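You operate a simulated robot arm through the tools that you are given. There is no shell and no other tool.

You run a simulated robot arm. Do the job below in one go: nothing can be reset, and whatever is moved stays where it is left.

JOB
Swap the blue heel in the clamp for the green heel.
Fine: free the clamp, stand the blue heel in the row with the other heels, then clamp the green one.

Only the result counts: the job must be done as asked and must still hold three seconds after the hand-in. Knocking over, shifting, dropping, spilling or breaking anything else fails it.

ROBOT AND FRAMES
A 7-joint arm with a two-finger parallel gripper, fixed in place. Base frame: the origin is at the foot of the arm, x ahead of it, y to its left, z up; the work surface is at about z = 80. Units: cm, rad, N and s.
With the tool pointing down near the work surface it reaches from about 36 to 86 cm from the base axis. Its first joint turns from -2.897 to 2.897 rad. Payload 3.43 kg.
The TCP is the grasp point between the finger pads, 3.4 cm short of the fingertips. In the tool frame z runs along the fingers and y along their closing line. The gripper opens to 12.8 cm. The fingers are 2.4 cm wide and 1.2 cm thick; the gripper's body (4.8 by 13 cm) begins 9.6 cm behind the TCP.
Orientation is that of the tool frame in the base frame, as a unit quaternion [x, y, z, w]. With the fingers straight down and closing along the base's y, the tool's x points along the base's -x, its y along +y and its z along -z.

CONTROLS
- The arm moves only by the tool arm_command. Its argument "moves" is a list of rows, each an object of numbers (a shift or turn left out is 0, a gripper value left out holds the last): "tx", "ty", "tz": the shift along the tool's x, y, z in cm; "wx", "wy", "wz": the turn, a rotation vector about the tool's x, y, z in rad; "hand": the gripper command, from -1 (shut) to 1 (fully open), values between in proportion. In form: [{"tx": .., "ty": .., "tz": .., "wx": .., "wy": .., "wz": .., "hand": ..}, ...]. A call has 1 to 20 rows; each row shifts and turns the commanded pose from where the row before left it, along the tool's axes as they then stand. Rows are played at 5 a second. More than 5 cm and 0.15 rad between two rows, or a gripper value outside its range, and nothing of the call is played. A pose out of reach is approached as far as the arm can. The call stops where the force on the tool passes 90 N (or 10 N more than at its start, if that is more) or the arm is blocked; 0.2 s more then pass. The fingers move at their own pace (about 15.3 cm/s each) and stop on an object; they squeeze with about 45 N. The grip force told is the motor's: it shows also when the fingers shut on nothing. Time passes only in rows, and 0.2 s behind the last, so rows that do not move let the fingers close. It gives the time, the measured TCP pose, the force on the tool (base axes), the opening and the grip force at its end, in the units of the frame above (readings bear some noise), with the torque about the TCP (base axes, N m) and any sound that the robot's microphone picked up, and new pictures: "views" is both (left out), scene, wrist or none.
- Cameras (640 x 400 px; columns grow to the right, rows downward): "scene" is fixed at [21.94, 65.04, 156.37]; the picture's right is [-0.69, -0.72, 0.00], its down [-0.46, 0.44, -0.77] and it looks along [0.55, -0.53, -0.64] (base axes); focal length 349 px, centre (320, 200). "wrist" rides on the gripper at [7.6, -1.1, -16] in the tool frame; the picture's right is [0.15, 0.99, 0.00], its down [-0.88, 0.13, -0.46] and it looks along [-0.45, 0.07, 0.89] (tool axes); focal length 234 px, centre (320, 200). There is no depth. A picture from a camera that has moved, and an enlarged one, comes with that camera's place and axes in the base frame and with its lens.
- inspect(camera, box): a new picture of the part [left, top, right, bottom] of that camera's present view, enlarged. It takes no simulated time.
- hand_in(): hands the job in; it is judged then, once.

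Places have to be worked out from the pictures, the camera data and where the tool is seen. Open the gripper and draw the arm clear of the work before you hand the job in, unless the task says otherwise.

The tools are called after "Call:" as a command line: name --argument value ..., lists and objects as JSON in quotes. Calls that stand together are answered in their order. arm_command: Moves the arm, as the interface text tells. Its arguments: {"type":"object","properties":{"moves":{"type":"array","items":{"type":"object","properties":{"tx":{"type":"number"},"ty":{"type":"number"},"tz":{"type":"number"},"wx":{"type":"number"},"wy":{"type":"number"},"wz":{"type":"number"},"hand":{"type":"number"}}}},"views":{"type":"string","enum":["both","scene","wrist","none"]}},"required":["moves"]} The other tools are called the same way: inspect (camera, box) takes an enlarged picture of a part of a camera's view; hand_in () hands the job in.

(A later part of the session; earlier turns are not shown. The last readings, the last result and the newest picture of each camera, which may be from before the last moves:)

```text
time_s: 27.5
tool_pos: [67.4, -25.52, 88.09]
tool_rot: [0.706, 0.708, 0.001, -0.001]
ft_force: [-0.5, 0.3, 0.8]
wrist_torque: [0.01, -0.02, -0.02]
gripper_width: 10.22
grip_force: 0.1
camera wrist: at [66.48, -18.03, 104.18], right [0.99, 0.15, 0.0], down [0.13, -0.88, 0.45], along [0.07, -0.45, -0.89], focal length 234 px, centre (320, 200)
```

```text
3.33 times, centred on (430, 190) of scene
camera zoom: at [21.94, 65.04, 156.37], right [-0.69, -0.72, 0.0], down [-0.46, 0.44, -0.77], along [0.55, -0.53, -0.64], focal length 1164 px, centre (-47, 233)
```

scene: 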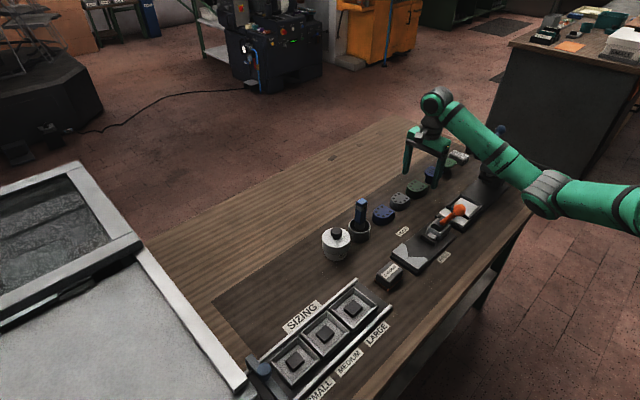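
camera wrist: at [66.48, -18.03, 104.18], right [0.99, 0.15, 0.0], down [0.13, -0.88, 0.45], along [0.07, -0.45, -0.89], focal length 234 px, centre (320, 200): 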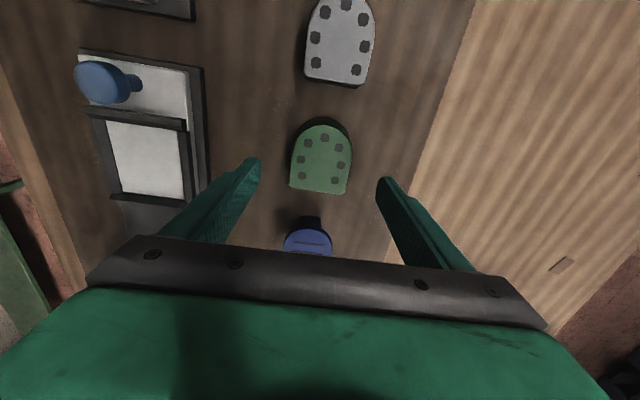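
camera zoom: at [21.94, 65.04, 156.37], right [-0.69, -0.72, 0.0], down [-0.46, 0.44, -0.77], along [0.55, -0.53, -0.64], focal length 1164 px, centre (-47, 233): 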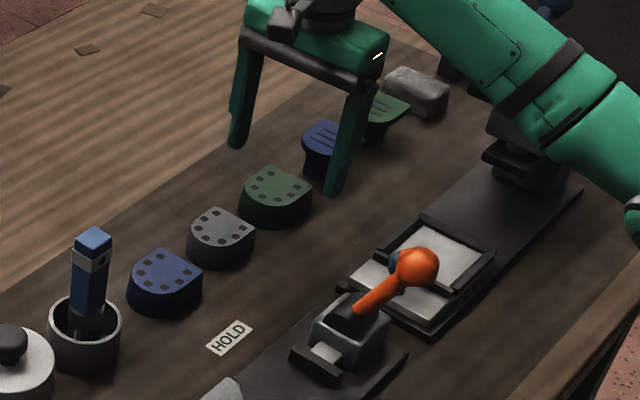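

The green heel is centred at x≈67.7 with its flat back at y≈−27.5, between the open fingers. I'll shift +0.2 in x, lower to TCP z≈84.2 and close.

Call:
arm_command --moves '[{"ty": 0.2, "tz": 1.5}, {"tz": 1.4}, {"tz": 0.9}, {}, {"hand": -1}, {}, {}, {}]' --views "both"

Call:
inspect --camera "wrist" --box '[200, 60, 440, 260]'

Call:
inspect --camera "scene" --box '[370, 130, 490, 250]'

```text
time_s: 29.3
tool_pos: [67.71, -25.37, 84.24]
tool_rot: [0.707, 0.708, 0.001, -0.001]
ft_force: [1.3, -1.1, 1.1]
wrist_torque: [0.06, -0.01, -0.04]
gripper_width: 5.78
grip_force: 45.4
camera wrist: at [66.67, -17.86, 100.32], right [0.99, 0.15, 0.0], down [0.13, -0.88, 0.45], along [0.07, -0.45, -0.89], focal length 234 px, centre (320, 200)
```

scene: 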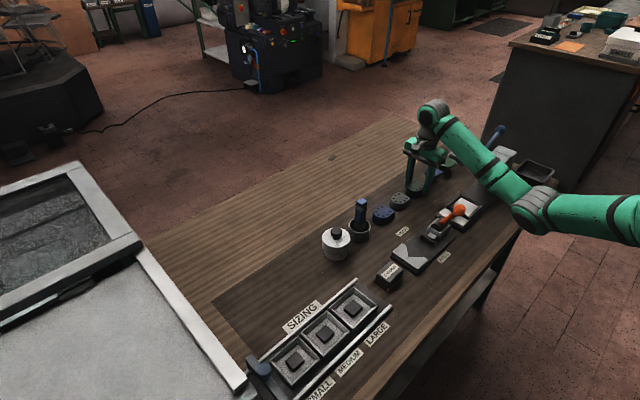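
wrist: 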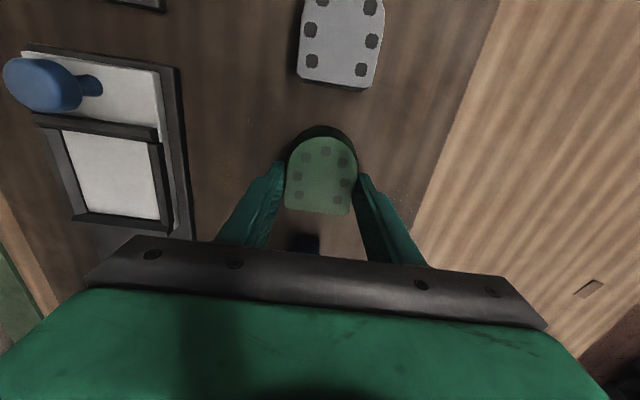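

```text
2.00 times, centred on (320, 160) of wrist
camera zoom: at [66.67, -17.86, 100.32], right [0.99, 0.15, 0.0], down [0.13, -0.88, 0.45], along [0.07, -0.45, -0.89], focal length 468 px, centre (320, 280)
```

zoom: 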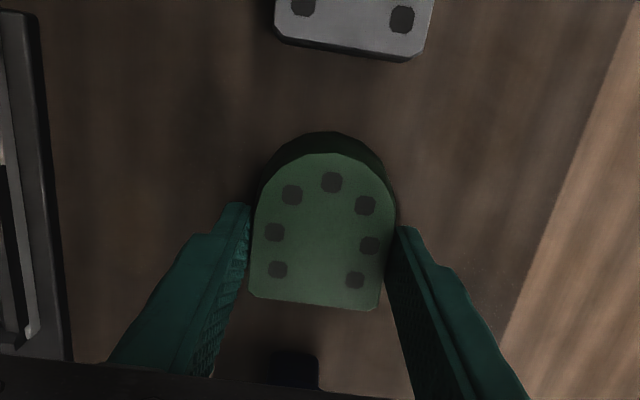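

```text
3.33 times, centred on (430, 190) of scene
camera zoom: at [21.94, 65.04, 156.37], right [-0.69, -0.72, 0.0], down [-0.46, 0.44, -0.77], along [0.55, -0.53, -0.64], focal length 1164 px, centre (-47, 233)
```

zoom: 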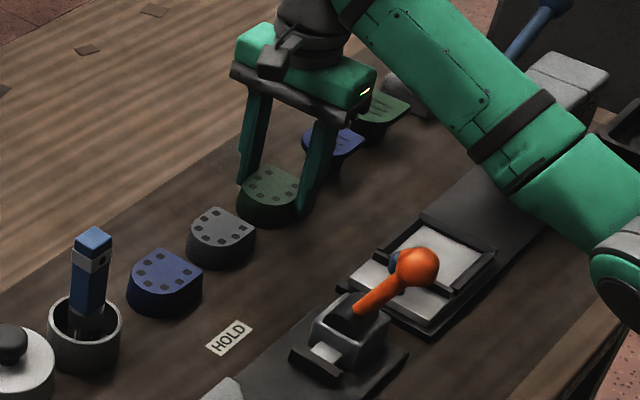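

The green heel is gripped (5.78 cm, a touch wider than the blue). I'll lift it straight up, carry it +y at height, then over to above the clamp.

Call:
arm_command --moves '[{"tz": -0.8}, {"tz": -3}, {"tz": -4.5}, {"tz": -4.5}, {"tz": -4.2}, {"tx": 4.4}, {"tx": 4.4}, {"tx": 4.4}, {"tx": 4.4}, {"tx": 4.4}, {"ty": -4.15}, {"ty": -4.15}, {"ty": -4.15}, {"ty": -4.15}, {}, {}]' --views "both"

Call:
inspect --camera "wrist" --box '[200, 40, 440, 260]'

Call:
inspect --camera "scene" --box '[350, 130, 500, 280]'

```text
time_s: 32.7
tool_pos: [50.89, -3.77, 101.48]
tool_rot: [0.706, 0.708, 0.001, -0.001]
ft_force: [-0.3, 0.4, -1.5]
wrist_torque: [-0.04, 0.0, 0.01]
gripper_width: 5.78
grip_force: 45.2
camera wrist: at [49.9, 3.78, 117.48], right [0.99, 0.15, 0.0], down [0.13, -0.88, 0.45], along [0.07, -0.45, -0.89], focal length 234 px, centre (320, 200)
```

scene: 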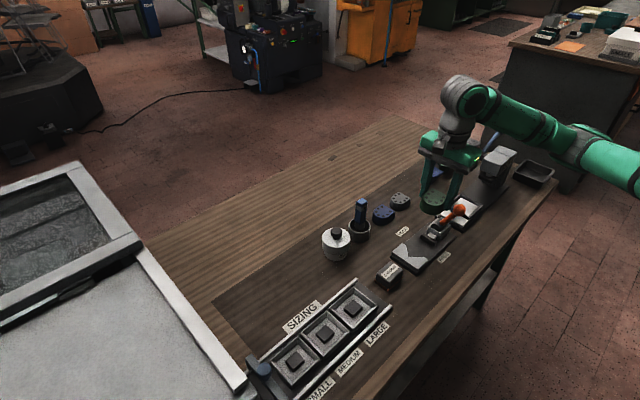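
wrist: 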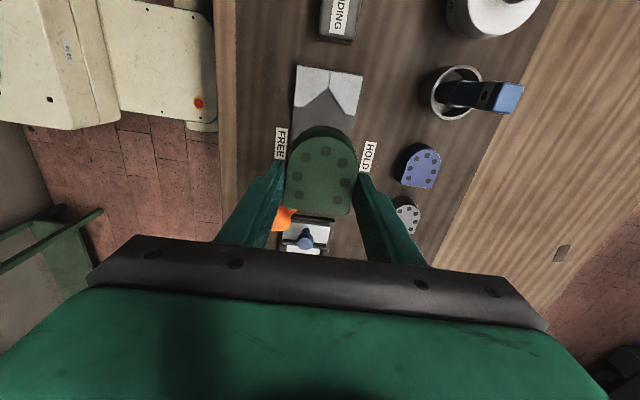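

```text
1.82 times, centred on (320, 150) of wrist
camera zoom: at [49.9, 3.78, 117.48], right [0.99, 0.15, 0.0], down [0.13, -0.88, 0.45], along [0.07, -0.45, -0.89], focal length 426 px, centre (320, 291)
```

zoom: 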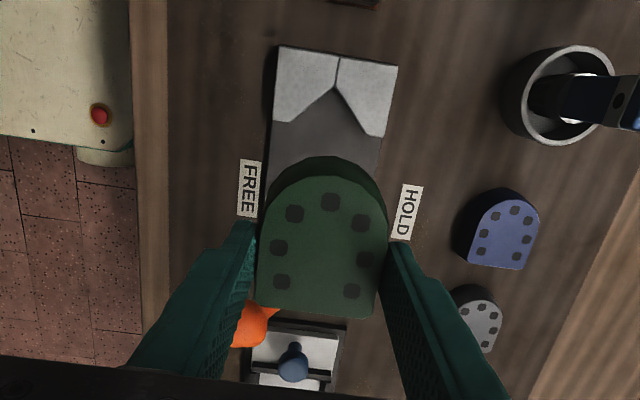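

```text
2.67 times, centred on (425, 205) of scene
camera zoom: at [21.94, 65.04, 156.37], right [-0.69, -0.72, 0.0], down [-0.46, 0.44, -0.77], along [0.55, -0.53, -0.64], focal length 931 px, centre (40, 187)
```

zoom: 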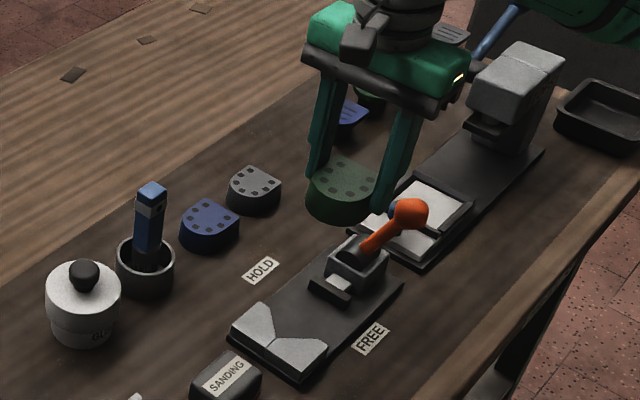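

The V-block apex is at about (51.1, 3.0), so the green heel should seat with the TCP near y=−2.4. I'll descend at x=51.1, y=−2.8, leaving small gaps front and back, and stop just above the plate.

Call:
arm_command --moves '[{"tx": 0.95, "ty": 0.2}, {}, {"tz": 4}, {"tz": 4}, {"tz": 3}, {"tz": 2}, {"tz": 1.5}, {"tz": 0.7}, {}]' --views "both"

Call:
inspect --camera "wrist" --box '[200, 40, 440, 260]'

Call:
inspect --camera "scene" --box '[370, 160, 490, 280]'

```text
time_s: 34.7
tool_pos: [51.38, -2.51, 86.18]
tool_rot: [0.706, 0.708, 0.002, 0.0]
ft_force: [1.7, -1.7, 29.8]
wrist_torque: [0.99, -0.63, -0.09]
gripper_width: 5.85
grip_force: 45.4
camera wrist: at [50.33, 4.89, 102.36], right [0.99, 0.15, 0.0], down [0.13, -0.88, 0.45], along [0.07, -0.45, -0.89], focal length 234 px, centre (320, 200)
```

scene: 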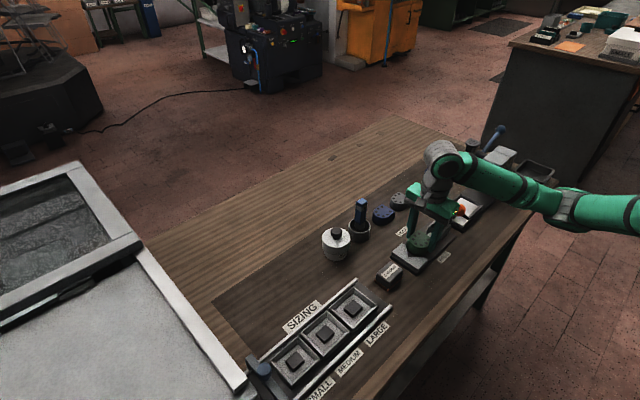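
wrist: 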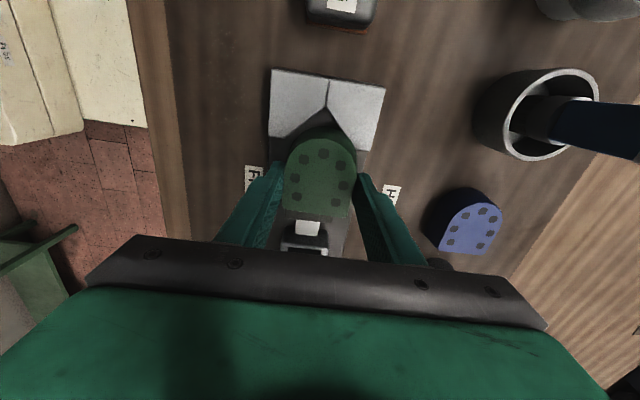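

```text
1.82 times, centred on (320, 150) of wrist
camera zoom: at [50.33, 4.89, 102.36], right [0.99, 0.15, 0.0], down [0.13, -0.88, 0.45], along [0.07, -0.45, -0.89], focal length 426 px, centre (320, 291)
```

zoom: 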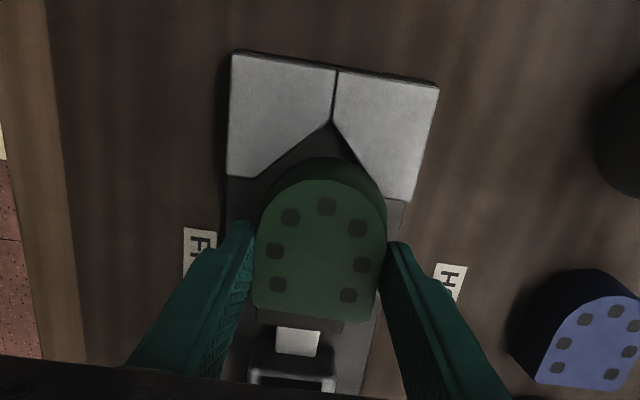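

```text
3.33 times, centred on (430, 220) of scene
camera zoom: at [21.94, 65.04, 156.37], right [-0.69, -0.72, 0.0], down [-0.46, 0.44, -0.77], along [0.55, -0.53, -0.64], focal length 1164 px, centre (-47, 133)
```

zoom: 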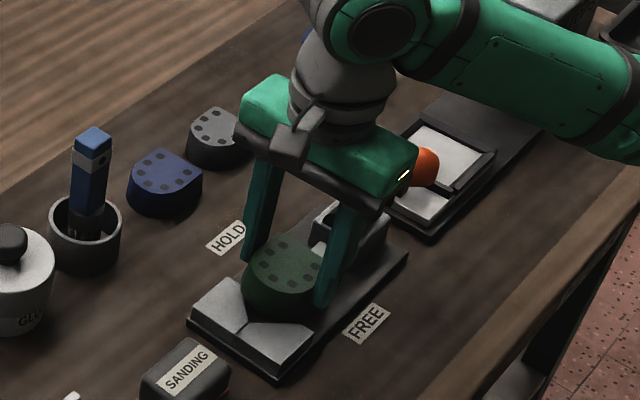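

There's a 30 N upward force; the torque puts the contact near (53.3, 1.0), so the heel's nose is catching the top of the right V-jaw. I'll lift, shift back −0.5 in y and a little in x, and check how the heel sits in the hand.

Call:
arm_command --moves '[{"tz": -0.8}, {"tz": -1.5}, {"tx": -0.5}, {}, {}]' --views "both"

Call:
inspect --camera "wrist" --box '[240, 60, 400, 230]'

Call:
inspect --camera "scene" --box '[380, 190, 480, 280]'

```text
time_s: 35.9
tool_pos: [51.29, -3.04, 88.44]
tool_rot: [0.706, 0.708, 0.001, -0.001]
ft_force: [-0.5, -0.6, -1.5]
wrist_torque: [0.0, 0.01, 0.02]
gripper_width: 5.84
grip_force: 45.1
camera wrist: at [50.26, 4.49, 104.56], right [0.99, 0.15, 0.0], down [0.13, -0.88, 0.45], along [0.07, -0.45, -0.89], focal length 234 px, centre (320, 200)
```

scene: 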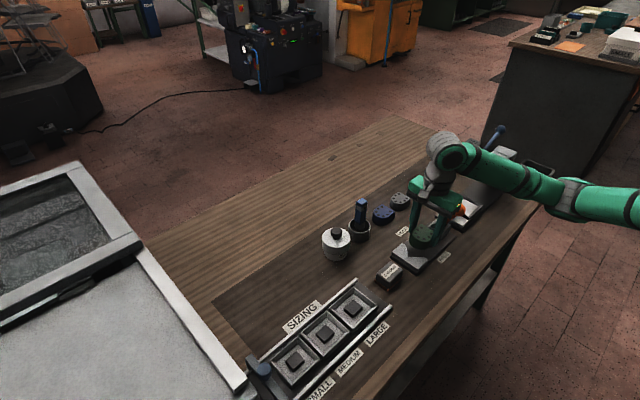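
wrist: 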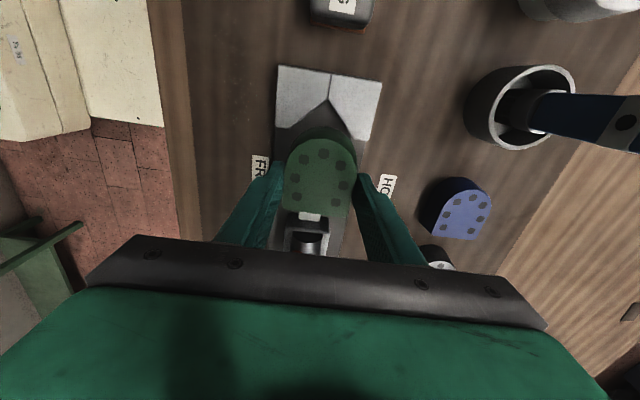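

```text
2.35 times, centred on (320, 145) of wrist
camera zoom: at [50.26, 4.49, 104.56], right [0.99, 0.15, 0.0], down [0.13, -0.88, 0.45], along [0.07, -0.45, -0.89], focal length 551 px, centre (320, 329)
```

zoom: 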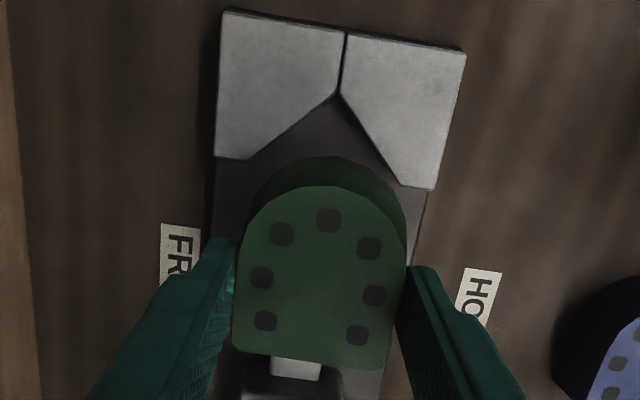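

```text
4.44 times, centred on (430, 235) of scene
camera zoom: at [21.94, 65.04, 156.37], right [-0.69, -0.72, 0.0], down [-0.46, 0.44, -0.77], along [0.55, -0.53, -0.64], focal length 1552 px, centre (-169, 44)
```

zoom: 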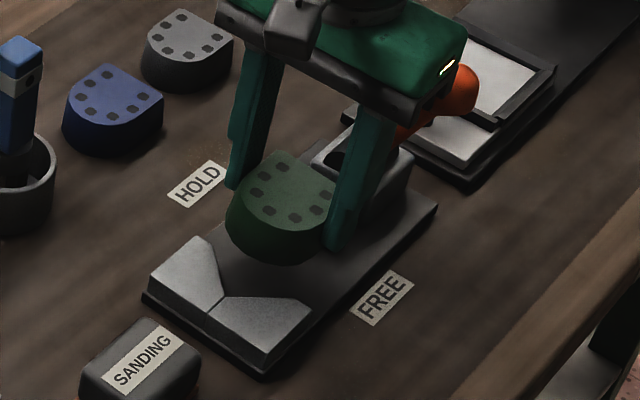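

The heel tipped slightly nose-up in the grip but is still held well; its nose now clears the V by about 0.6 cm and the rear clears the pad. I'll lower here to the plate, where pressing on the rear edge should level it.

Call:
arm_command --moves '[{"tz": 1}, {"tz": 1}, {"tz": 0.5}, {}]' --views "none"

Call:
arm_command --moves '[{"tz": 0.25}, {}]' --views "none"

Call:
arm_command --moves '[{"tz": 0.2}, {}]' --views "both"

```text
time_s: 36.9
tool_pos: [51.28, -3.03, 86.1]
tool_rot: [0.706, 0.708, 0.002, -0.002]
ft_force: [-0.3, 0.7, -1.7]
wrist_torque: [-0.02, 0.03, 0.01]
gripper_width: 5.87
grip_force: 45.2
```

```text
time_s: 37.5
tool_pos: [51.34, -3.03, 85.84]
tool_rot: [0.706, 0.709, 0.001, -0.002]
ft_force: [-0.6, 1.1, -0.7]
wrist_torque: [0.04, 0.01, 0.0]
gripper_width: 5.84
grip_force: 45.2
```

```text
time_s: 38.1
tool_pos: [51.26, -2.98, 85.58]
tool_rot: [0.705, 0.709, 0.002, -0.001]
ft_force: [0.5, 0.8, -1.5]
wrist_torque: [0.01, -0.01, 0.01]
gripper_width: 5.84
grip_force: 44.9
camera wrist: at [50.23, 4.48, 101.63], right [0.99, 0.15, 0.0], down [0.13, -0.88, 0.45], along [0.07, -0.45, -0.89], focal length 234 px, centre (320, 200)
```

scene: 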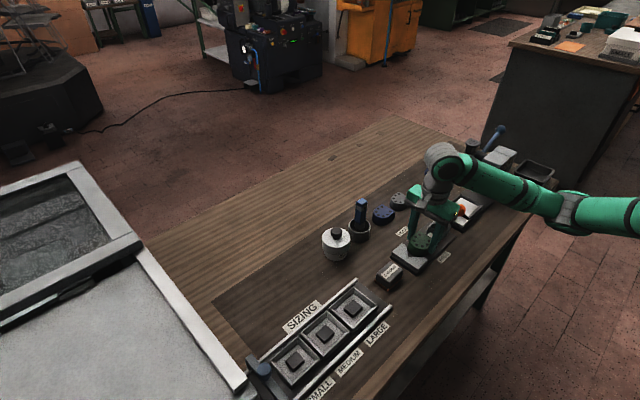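
wrist: 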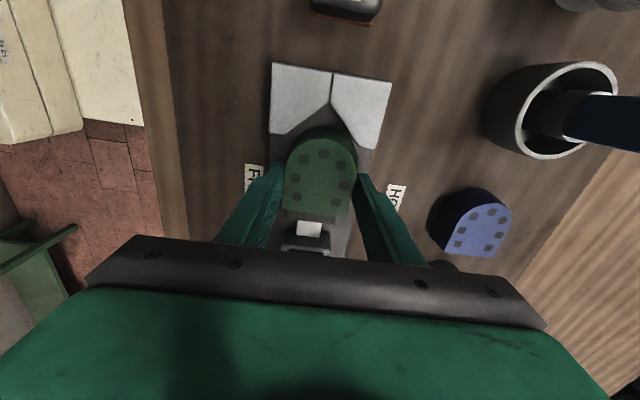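

No contact so far, so the nose is past the jaw tops. I'll continue down gently until it touches the plate.

Call:
arm_command --moves '[{"tz": 0.15}, {}]' --views "none"

Call:
arm_command --moves '[{"tz": 0.15}, {}]' --views "none"

Call:
arm_command --moves '[{"tz": 0.12}, {}]' --views "none"

```text
time_s: 38.7
tool_pos: [51.25, -3.0, 85.5]
tool_rot: [0.706, 0.708, 0.001, -0.001]
ft_force: [1.0, -0.3, -0.9]
wrist_torque: [-0.02, 0.0, 0.0]
gripper_width: 5.83
grip_force: 45.1
```

```text
time_s: 39.3
tool_pos: [51.28, -3.12, 85.21]
tool_rot: [0.706, 0.708, 0.001, -0.001]
ft_force: [-0.1, -0.7, -1.1]
wrist_torque: [-0.01, -0.01, 0.0]
gripper_width: 5.85
grip_force: 44.7
```

```text
time_s: 39.9
tool_pos: [51.31, -3.18, 85.24]
tool_rot: [0.706, 0.708, 0.001, -0.001]
ft_force: [-2.1, 0.3, 12.7]
wrist_torque: [-0.32, 0.49, -0.11]
gripper_width: 5.83
grip_force: 45.0
```

Contact at the heel's rear edge (12.7 N), as expected for a slight nose-up tilt. I'll press slightly more to level it.

Call:
arm_command --moves '[{"tz": 0.15}, {}]' --views "none"

Call:
arm_command --moves '[{"tz": 0.15}, {}]' --views "both"

Call:
inspect --camera "wrist" --box '[240, 60, 400, 230]'

Call:
inspect --camera "scene" --box '[380, 190, 480, 280]'

```text
time_s: 40.5
tool_pos: [51.35, -3.16, 85.04]
tool_rot: [0.706, 0.709, 0.002, 0.0]
ft_force: [1.3, 1.7, 19.4]
wrist_torque: [-0.45, 0.48, 0.02]
gripper_width: 5.85
grip_force: 44.8
```

```text
time_s: 41.1
tool_pos: [51.29, -3.05, 84.94]
tool_rot: [0.706, 0.708, 0.002, 0.0]
ft_force: [7.8, -0.5, 30.5]
wrist_torque: [-0.77, -0.22, 0.14]
gripper_width: 5.83
grip_force: 44.7
camera wrist: at [50.22, 4.42, 100.99], right [0.99, 0.15, 0.0], down [0.13, -0.88, 0.45], along [0.07, -0.45, -0.89], focal length 234 px, centre (320, 200)
```

scene: 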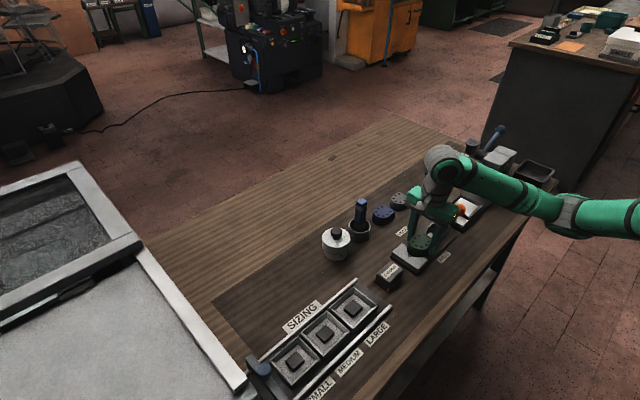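
wrist: 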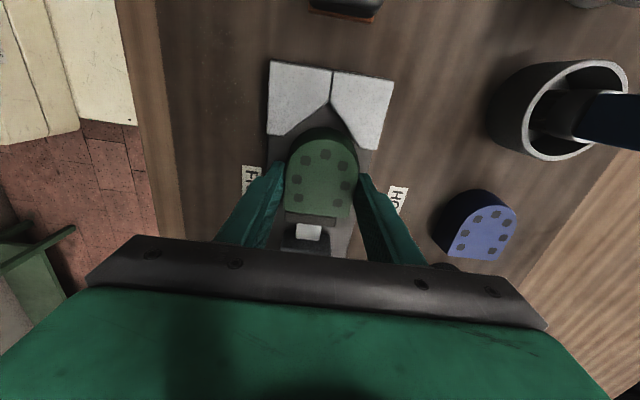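

```text
2.35 times, centred on (320, 145) of wrist
camera zoom: at [50.22, 4.42, 100.99], right [0.99, 0.15, 0.0], down [0.13, -0.88, 0.45], along [0.07, -0.45, -0.89], focal length 551 px, centre (320, 329)
```

zoom: 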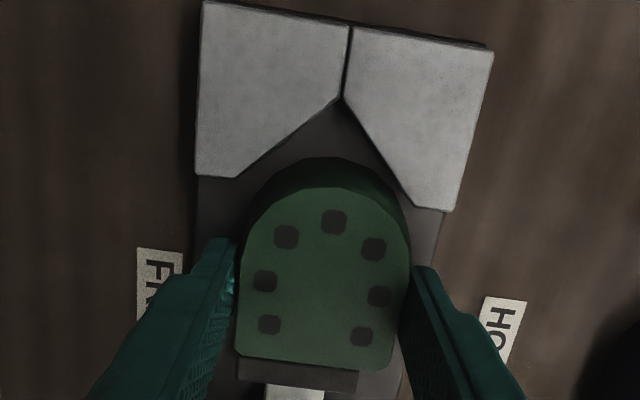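

```text
4.44 times, centred on (430, 235) of scene
camera zoom: at [21.94, 65.04, 156.37], right [-0.69, -0.72, 0.0], down [-0.46, 0.44, -0.77], along [0.55, -0.53, -0.64], focal length 1552 px, centre (-169, 44)
```

zoom: 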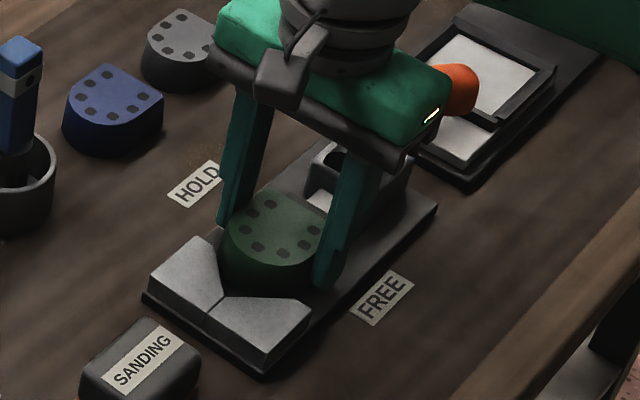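

The heel is down on the plate just behind the V. I'll ease off the pressure, open the fingers so it settles flat, and look.

Call:
arm_command --moves '[{"tz": -0.2}, {}, {"hand": 0.3}, {}, {}, {}]' --views "both"

Call:
inspect --camera "wrist" --box '[240, 60, 400, 230]'

Call:
inspect --camera "scene" --box '[380, 190, 480, 280]'

```text
time_s: 42.5
tool_pos: [51.31, -3.1, 85.08]
tool_rot: [0.706, 0.708, 0.001, -0.001]
ft_force: [0.6, -0.4, 0.4]
wrist_torque: [0.01, 0.01, 0.0]
gripper_width: 8.29
grip_force: 0.0
camera wrist: at [50.21, 4.46, 101.09], right [0.99, 0.15, 0.0], down [0.13, -0.88, 0.45], along [0.07, -0.45, -0.89], focal length 234 px, centre (320, 200)
```

scene: 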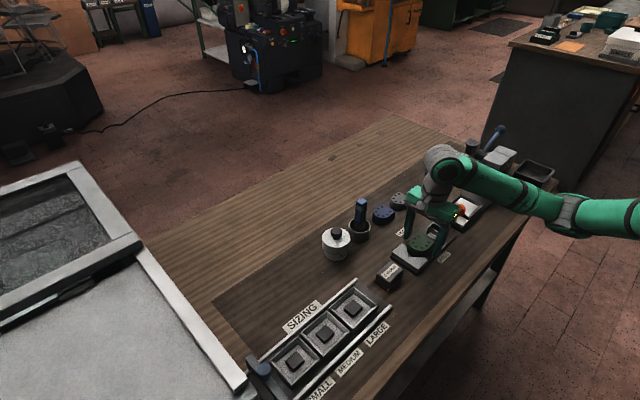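
wrist: 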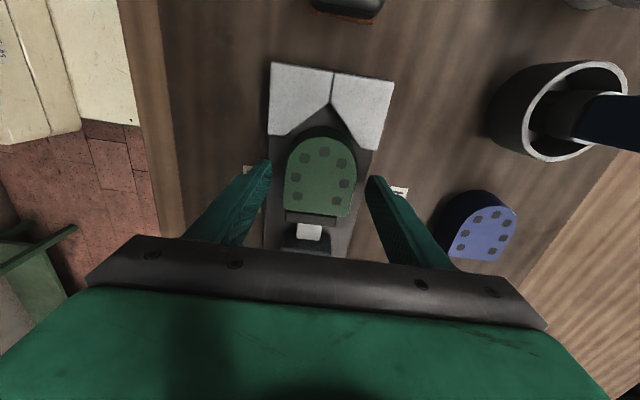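

```text
2.35 times, centred on (320, 145) of wrist
camera zoom: at [50.21, 4.46, 101.09], right [0.99, 0.15, 0.0], down [0.13, -0.88, 0.45], along [0.07, -0.45, -0.89], focal length 551 px, centre (320, 329)
```

zoom: 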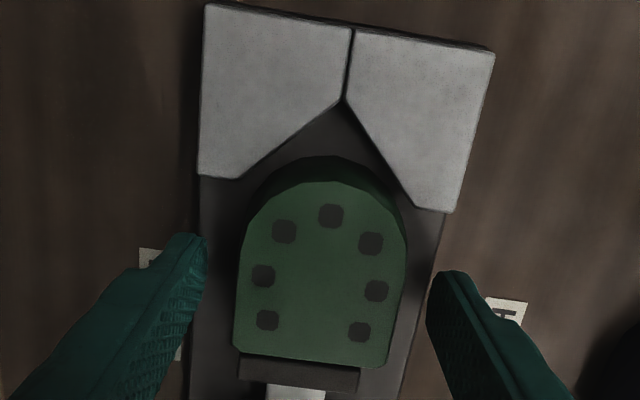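

```text
4.44 times, centred on (430, 235) of scene
camera zoom: at [21.94, 65.04, 156.37], right [-0.69, -0.72, 0.0], down [-0.46, 0.44, -0.77], along [0.55, -0.53, -0.64], focal length 1552 px, centre (-169, 44)
```

zoom: 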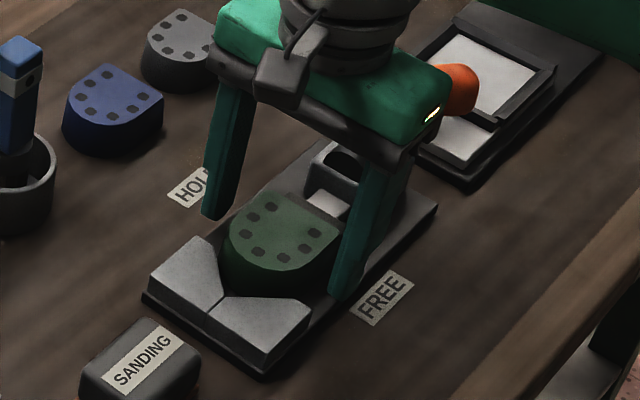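

The green heel now sits flat on the plate, about half a centimetre short of the V. I'll re-grip it and slide it forward until it seats in the V-block.

Call:
arm_command --moves '[{"tz": -0.2, "ty": -0.15}, {"hand": -1}, {}, {}, {"tx": 0.2}, {"tx": 0.15}, {}]' --views "wrist"

Call:
inspect --camera "wrist" --box '[240, 60, 400, 230]'

```text
time_s: 44.1
tool_pos: [51.16, -2.74, 85.31]
tool_rot: [0.706, 0.708, 0.001, -0.002]
ft_force: [-0.8, -0.5, -0.4]
wrist_torque: [0.01, 0.01, -0.01]
gripper_width: 5.79
grip_force: 45.0
camera wrist: at [50.09, 4.79, 101.29], right [0.99, 0.15, 0.0], down [0.13, -0.88, 0.45], along [0.07, -0.45, -0.89], focal length 234 px, centre (320, 200)
```

wrist: 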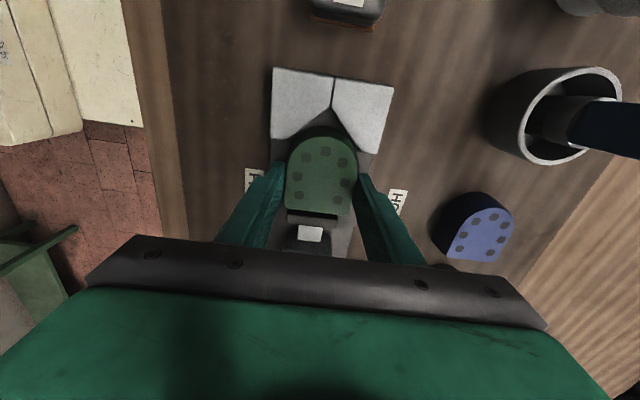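

```text
2.35 times, centred on (320, 145) of wrist
camera zoom: at [50.09, 4.79, 101.29], right [0.99, 0.15, 0.0], down [0.13, -0.88, 0.45], along [0.07, -0.45, -0.89], focal length 551 px, centre (320, 329)
```

zoom: 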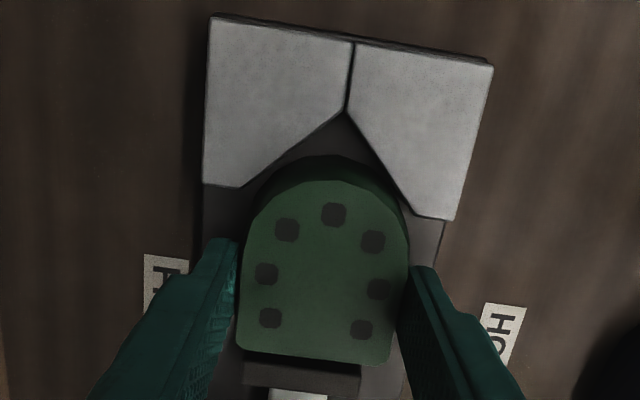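

No contact with the V yet (forces near zero). I'll keep sliding forward in 0.1–0.15 cm steps until the y-force shows it's seated.

Call:
arm_command --moves '[{"tx": 0.15}, {}]' --views "none"

Call:
arm_command --moves '[{"tx": 0.12}, {}]' --views "none"

Call:
arm_command --moves '[{"tx": 0.1}, {}]' --views "none"

```text
time_s: 44.7
tool_pos: [51.06, -2.64, 85.32]
tool_rot: [0.706, 0.708, 0.001, -0.002]
ft_force: [0.2, 0.3, 0.4]
wrist_torque: [-0.03, 0.02, 0.01]
gripper_width: 5.79
grip_force: 44.8
```

```text
time_s: 45.3
tool_pos: [51.02, -2.46, 85.28]
tool_rot: [0.706, 0.708, 0.002, -0.001]
ft_force: [-0.9, -1.2, -0.2]
wrist_torque: [-0.05, -0.01, -0.01]
gripper_width: 5.8
grip_force: 44.8
```

```text
time_s: 45.9
tool_pos: [51.11, -2.51, 85.24]
tool_rot: [0.706, 0.709, 0.0, -0.001]
ft_force: [-5.4, -8.2, -0.7]
wrist_torque: [-0.37, 0.25, 0.04]
gripper_width: 5.79
grip_force: 45.4
```

Seated against the right jaw (−8 N in y, −5 N in x). I'll nudge slightly −x to centre it, then open and rise clear.

Call:
arm_command --moves '[{"ty": -0.1, "tx": 0.05}, {}, {}]' --views "none"

Call:
arm_command --moves '[{"hand": 0.3}, {}, {}, {"tz": -1}, {"tz": -3}, {"tz": -4.5}, {"tz": -4.5}, {"tz": -4}, {"hand": -1}, {}]' --views "both"

Call:
inspect --camera "wrist" --box '[250, 50, 410, 230]'

Call:
inspect --camera "scene" --box '[380, 190, 480, 280]'

```text
time_s: 46.7
tool_pos: [50.96, -2.53, 85.27]
tool_rot: [0.705, 0.709, 0.001, -0.001]
ft_force: [-0.8, -14.0, 0.4]
wrist_torque: [-0.58, 0.03, -0.01]
gripper_width: 5.81
grip_force: 44.6
```

```text
time_s: 48.9
tool_pos: [51.14, -2.11, 102.4]
tool_rot: [0.706, 0.708, 0.002, -0.001]
ft_force: [-0.2, 0.4, 0.7]
wrist_torque: [-0.03, 0.03, 0.05]
gripper_width: 0.0
grip_force: 33.5
camera wrist: at [50.19, 5.3, 118.36], right [0.99, 0.15, 0.0], down [0.13, -0.88, 0.45], along [0.07, -0.45, -0.89], focal length 234 px, centre (320, 200)
```

scene: 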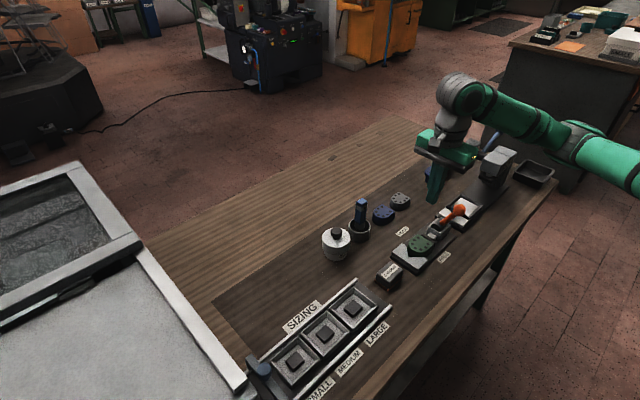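
wrist: 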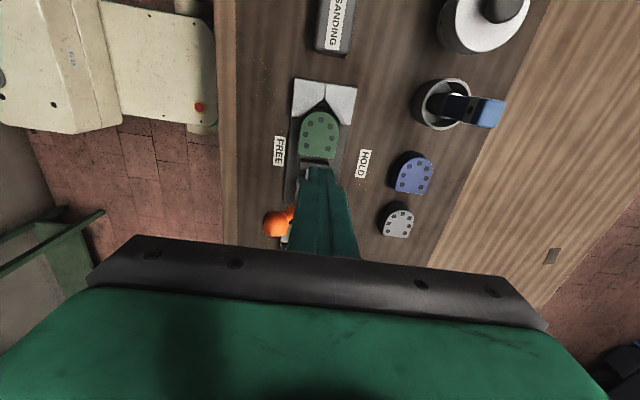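

```text
2.22 times, centred on (330, 140) of wrist
camera zoom: at [50.19, 5.3, 118.36], right [0.99, 0.15, 0.0], down [0.13, -0.88, 0.45], along [0.07, -0.45, -0.89], focal length 520 px, centre (298, 333)
```

zoom: 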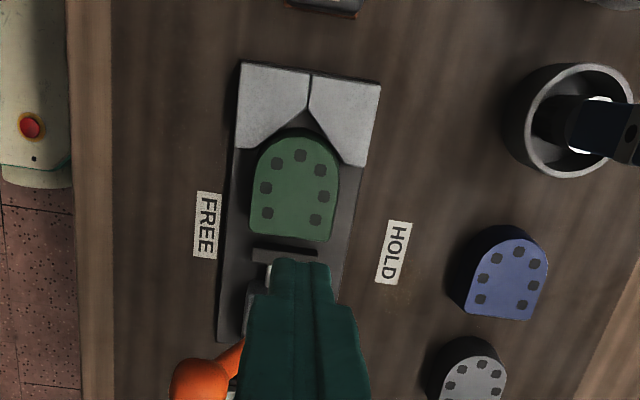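

```text
4.44 times, centred on (430, 235) of scene
camera zoom: at [21.94, 65.04, 156.37], right [-0.69, -0.72, 0.0], down [-0.46, 0.44, -0.77], along [0.55, -0.53, -0.64], focal length 1552 px, centre (-169, 44)
```

zoom: 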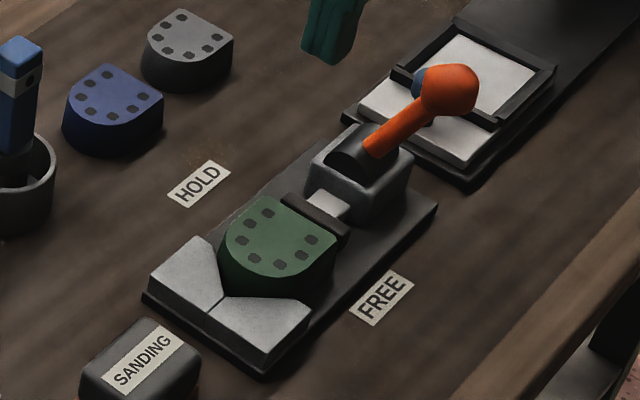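

The green heel sits flat and centred in the V. Next is the lever: with fingers shut I'll go to the −x side of the knob (knob ≈ (46.7, −11.5, 93.3)) and lower beside it.

Call:
arm_command --moves '[{"ty": -3, "tx": -3.13}, {"ty": -3, "tx": -3.13}, {"ty": -3.2, "tx": -3.13}, {}, {"tz": 3}, {"tz": 3}, {"tz": 2.9}, {}]' --views "both"

Call:
inspect --camera "scene" --box '[380, 170, 500, 280]'

```text
time_s: 50.7
tool_pos: [41.92, -11.89, 93.08]
tool_rot: [0.705, 0.709, 0.002, -0.001]
ft_force: [-0.7, -0.3, -0.7]
wrist_torque: [-0.01, 0.0, 0.0]
gripper_width: 0.01
grip_force: 32.5
camera wrist: at [40.86, -4.38, 109.16], right [0.99, 0.15, 0.0], down [0.13, -0.88, 0.45], along [0.07, -0.45, -0.89], focal length 234 px, centre (320, 200)
```

scene: 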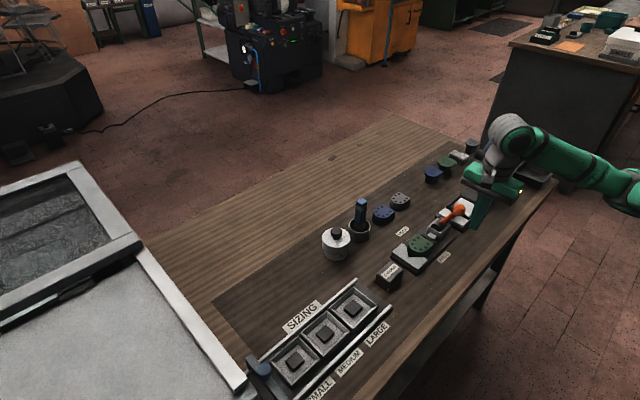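
wrist: 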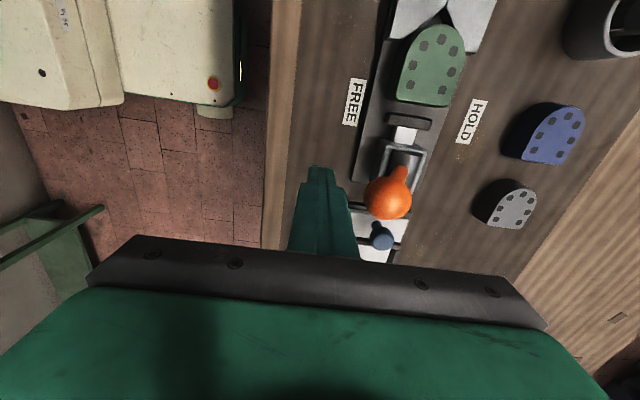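

```text
3.64 times, centred on (440, 225) of scene
camera zoom: at [21.94, 65.04, 156.37], right [-0.69, -0.72, 0.0], down [-0.46, 0.44, -0.77], along [0.55, -0.53, -0.64], focal length 1270 px, centre (-116, 109)
```

zoom: 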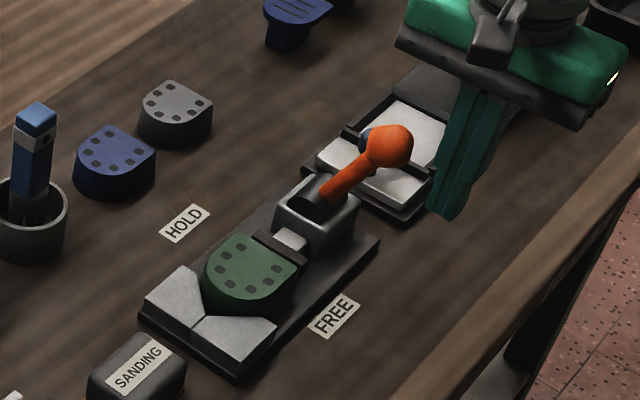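

The fingers are beside the knob (measured (47.2, −11.4)). I'll push it +x toward HOLD in small steps.

Call:
arm_command --moves '[{"ty": 1.2, "tx": 0.3}, {"ty": 0.8}, {"ty": 0.8}, {"ty": 0.8}, {"ty": 0.8}, {"ty": 0.8}, {}]' --views "both"

Call:
inspect --camera "scene" --box '[380, 170, 500, 280]'

```text
time_s: 51.7
tool_pos: [45.29, -11.47, 93.67]
tool_rot: [0.704, 0.71, 0.003, 0.001]
ft_force: [-17.4, 2.9, 37.4]
wrist_torque: [-0.04, -0.7, 0.08]
gripper_width: 0.0
grip_force: 32.6
stopped in row 5: the force on the tool passed its limit at 100 N (the readings are from after the stop); the commanded pose is now the measured one
camera wrist: at [44.09, -4.0, 109.81], right [0.99, 0.15, 0.01], down [0.14, -0.88, 0.46], along [0.07, -0.45, -0.89], focal length 234 px, centre (320, 200)
```

scene: 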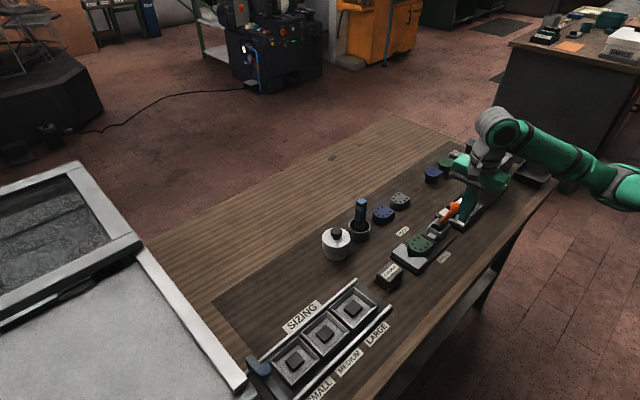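
wrist: 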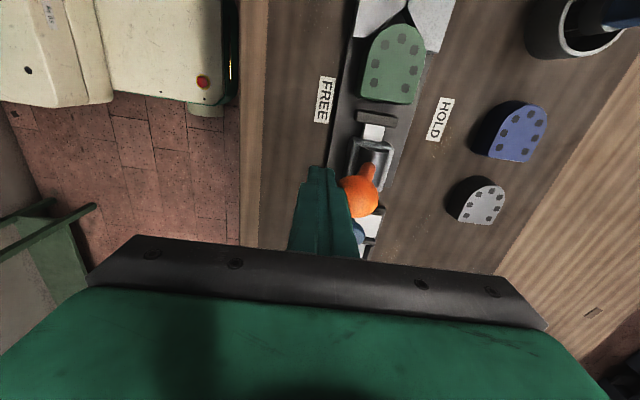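

```text
3.64 times, centred on (440, 225) of scene
camera zoom: at [21.94, 65.04, 156.37], right [-0.69, -0.72, 0.0], down [-0.46, 0.44, -0.77], along [0.55, -0.53, -0.64], focal length 1270 px, centre (-116, 109)
```

zoom: 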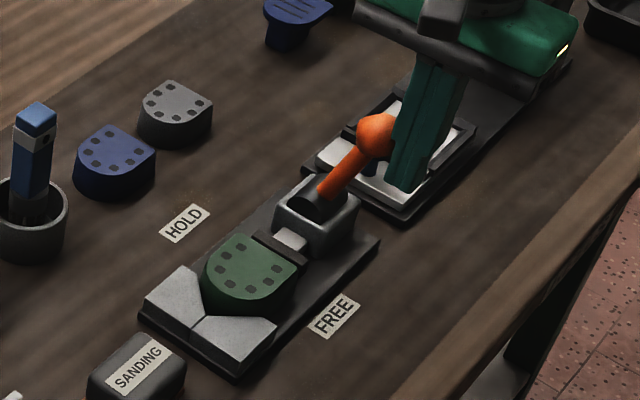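

The push stopped at 100 N after the lever moved only about 1 cm, with an upward component. Before pushing again I'll look closely at the lever, the pad gap and what the fingers touch.

Call:
inspect --camera "wrist" --box '[280, 60, 460, 260]'

Call:
inspect --camera "scene" --box '[420, 185, 480, 245]'

Call:
inspect --camera "scene" --box '[390, 215, 460, 280]'

```text
2.00 times, centred on (370, 160) of wrist
camera zoom: at [44.09, -4.0, 109.81], right [0.99, 0.15, 0.01], down [0.14, -0.88, 0.46], along [0.07, -0.45, -0.89], focal length 468 px, centre (220, 280)
```

zoom: 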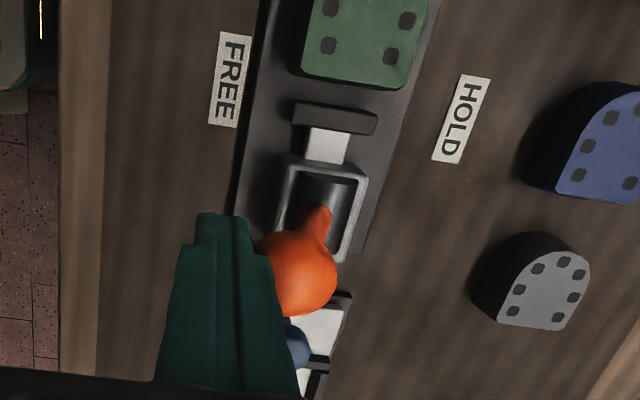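

```text
6.67 times, centred on (450, 215) of scene
camera zoom: at [21.94, 65.04, 156.37], right [-0.69, -0.72, 0.0], down [-0.46, 0.44, -0.77], along [0.55, -0.53, -0.64], focal length 2329 px, centre (-547, 100)
```

zoom: 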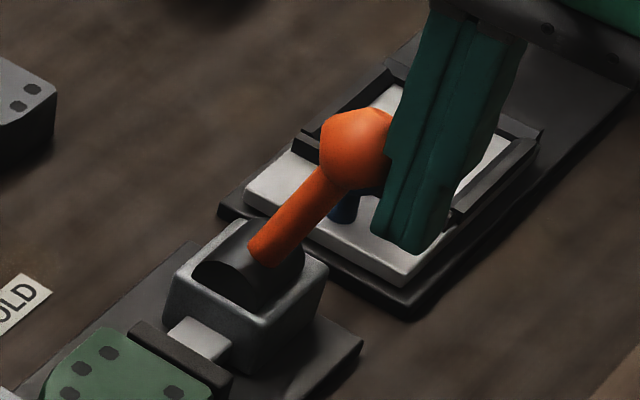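

```text
6.15 times, centred on (425, 248) of scene
camera zoom: at [21.94, 65.04, 156.37], right [-0.69, -0.72, 0.0], down [-0.46, 0.44, -0.77], along [0.55, -0.53, -0.64], focal length 2150 px, centre (-326, -92)
```

zoom: 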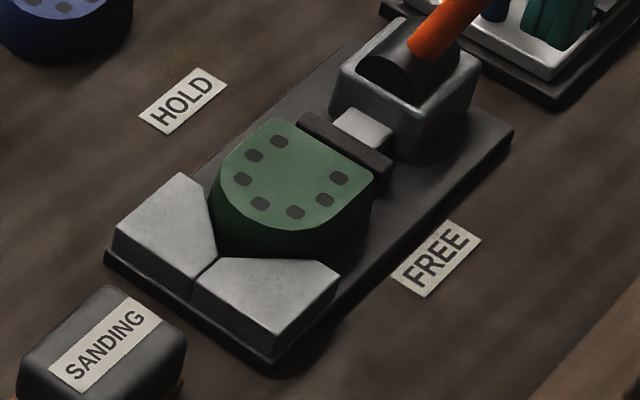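

The pad hasn't moved, so the lever isn't the obstacle: the finger's outer face has a ledge about 1.6 cm above the TCP, and the rising knob jammed up under it. I'll back off, raise the TCP to z≈95.2 so the ledge clears the knob's arc, and push again.

Call:
arm_command --moves '[{"ty": -1.2, "wz": 0.008, "wx": 0.006}, {"ty": -1}, {"tz": -1.6}, {}]' --views "scene"

Call:
inspect --camera "scene" --box '[420, 185, 480, 245]'

Call:
inspect --camera "wrist" --box '[280, 60, 460, 260]'

```text
time_s: 52.7
tool_pos: [43.19, -11.54, 95.27]
tool_rot: [0.708, 0.707, 0.0, -0.002]
ft_force: [-0.2, 0.2, -0.4]
wrist_torque: [-0.03, 0.01, 0.0]
gripper_width: 0.0
grip_force: 33.3
```

scene: 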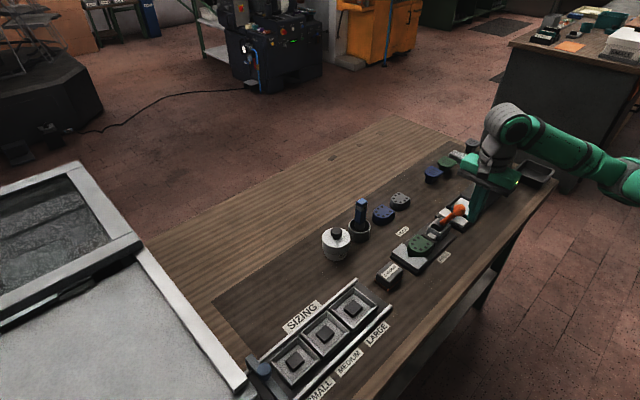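

```text
6.67 times, centred on (450, 215) of scene
camera zoom: at [21.94, 65.04, 156.37], right [-0.69, -0.72, 0.0], down [-0.46, 0.44, -0.77], along [0.55, -0.53, -0.64], focal length 2329 px, centre (-547, 100)
```

zoom: 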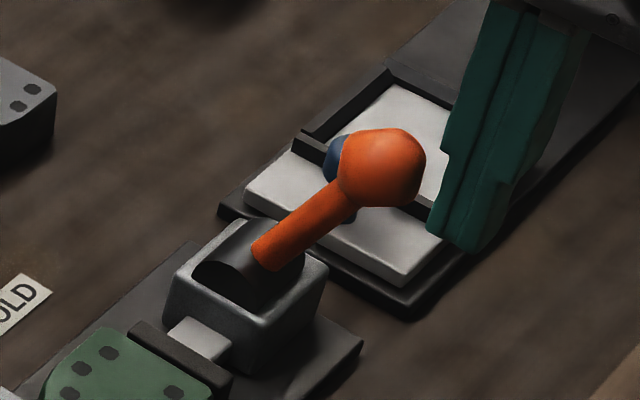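

```text
2.00 times, centred on (370, 160) of wrist
camera zoom: at [42.24, -3.94, 111.36], right [0.99, 0.15, 0.0], down [0.13, -0.88, 0.45], along [0.06, -0.45, -0.89], focal length 468 px, centre (220, 280)
```

zoom: 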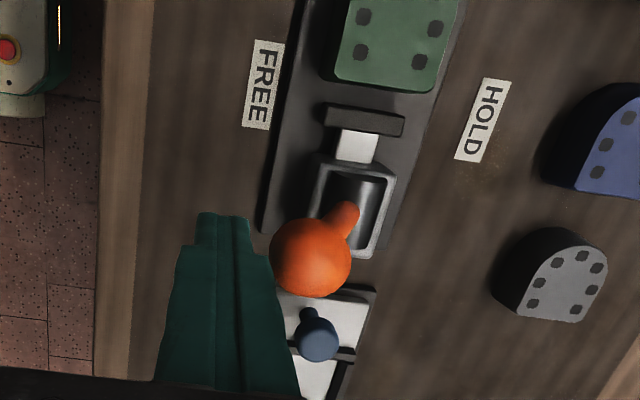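

The ledge now looks level with or above the knob's top, and the lever rests at FREE. I'll raise another 0.3 cm and push in smaller steps.

Call:
arm_command --moves '[{"tz": -0.3}, {"ty": 0.6}, {"ty": 0.6}, {"ty": 0.6}, {"ty": 0.6}, {}]' --views "scene"

Call:
inspect --camera "scene" --box '[420, 185, 480, 245]'

```text
time_s: 54.1
tool_pos: [45.66, -11.45, 95.51]
tool_rot: [0.707, 0.707, -0.001, -0.002]
ft_force: [-1.2, -0.6, 1.3]
wrist_torque: [-0.04, 0.06, 0.01]
gripper_width: 0.01
grip_force: 32.8
```

scene: 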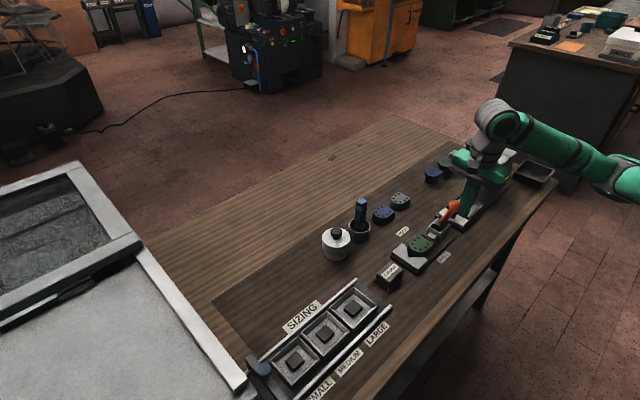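

```text
6.67 times, centred on (450, 215) of scene
camera zoom: at [21.94, 65.04, 156.37], right [-0.69, -0.72, 0.0], down [-0.46, 0.44, -0.77], along [0.55, -0.53, -0.64], focal length 2329 px, centre (-547, 100)
```

zoom: 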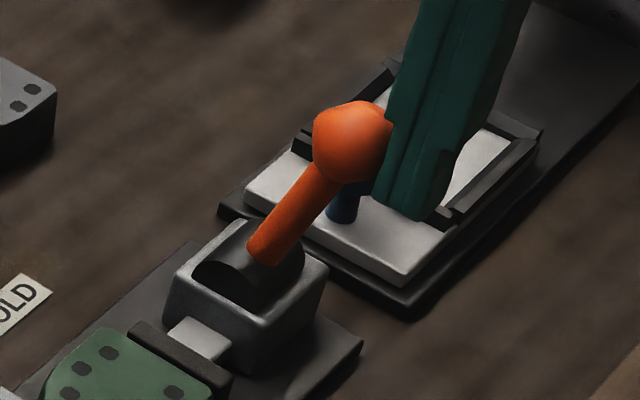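

The lever now moves freely at about 1 N, past the earlier jam point. I'll continue pushing toward HOLD.

Call:
arm_command --moves '[{"ty": 0.6}, {"ty": 0.6}, {"ty": 0.6}, {"ty": 0.6}, {"ty": 0.5}, {}]' --views "scene"

Call:
inspect --camera "scene" --box '[400, 185, 480, 265]'

```text
time_s: 55.5
tool_pos: [48.56, -11.41, 95.52]
tool_rot: [0.707, 0.707, 0.0, -0.002]
ft_force: [-0.5, 0.8, 0.6]
wrist_torque: [-0.02, 0.0, -0.02]
gripper_width: 0.01
grip_force: 33.5
```

scene: 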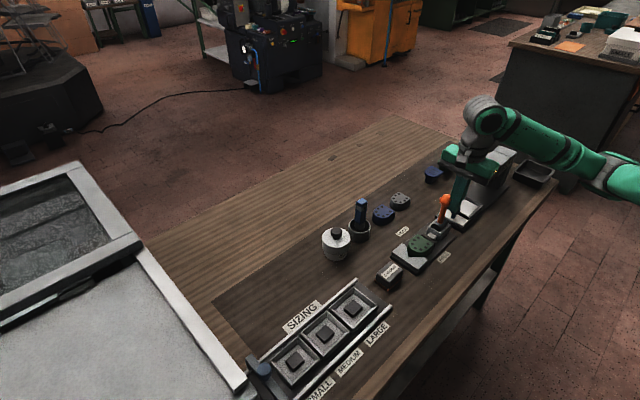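

```text
5.00 times, centred on (440, 225) of scene
camera zoom: at [21.94, 65.04, 156.37], right [-0.69, -0.72, 0.0], down [-0.46, 0.44, -0.77], along [0.55, -0.53, -0.64], focal length 1746 px, centre (-280, 75)
```

zoom: 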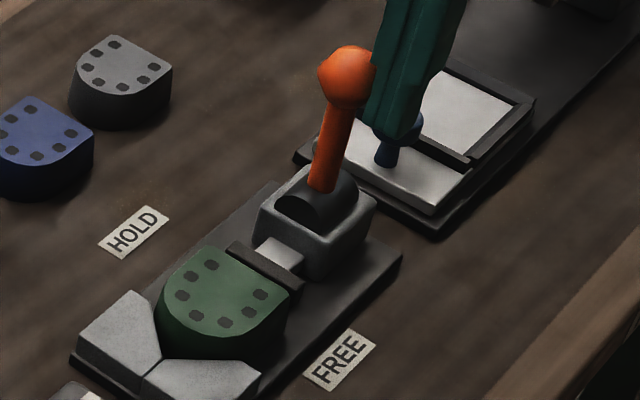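

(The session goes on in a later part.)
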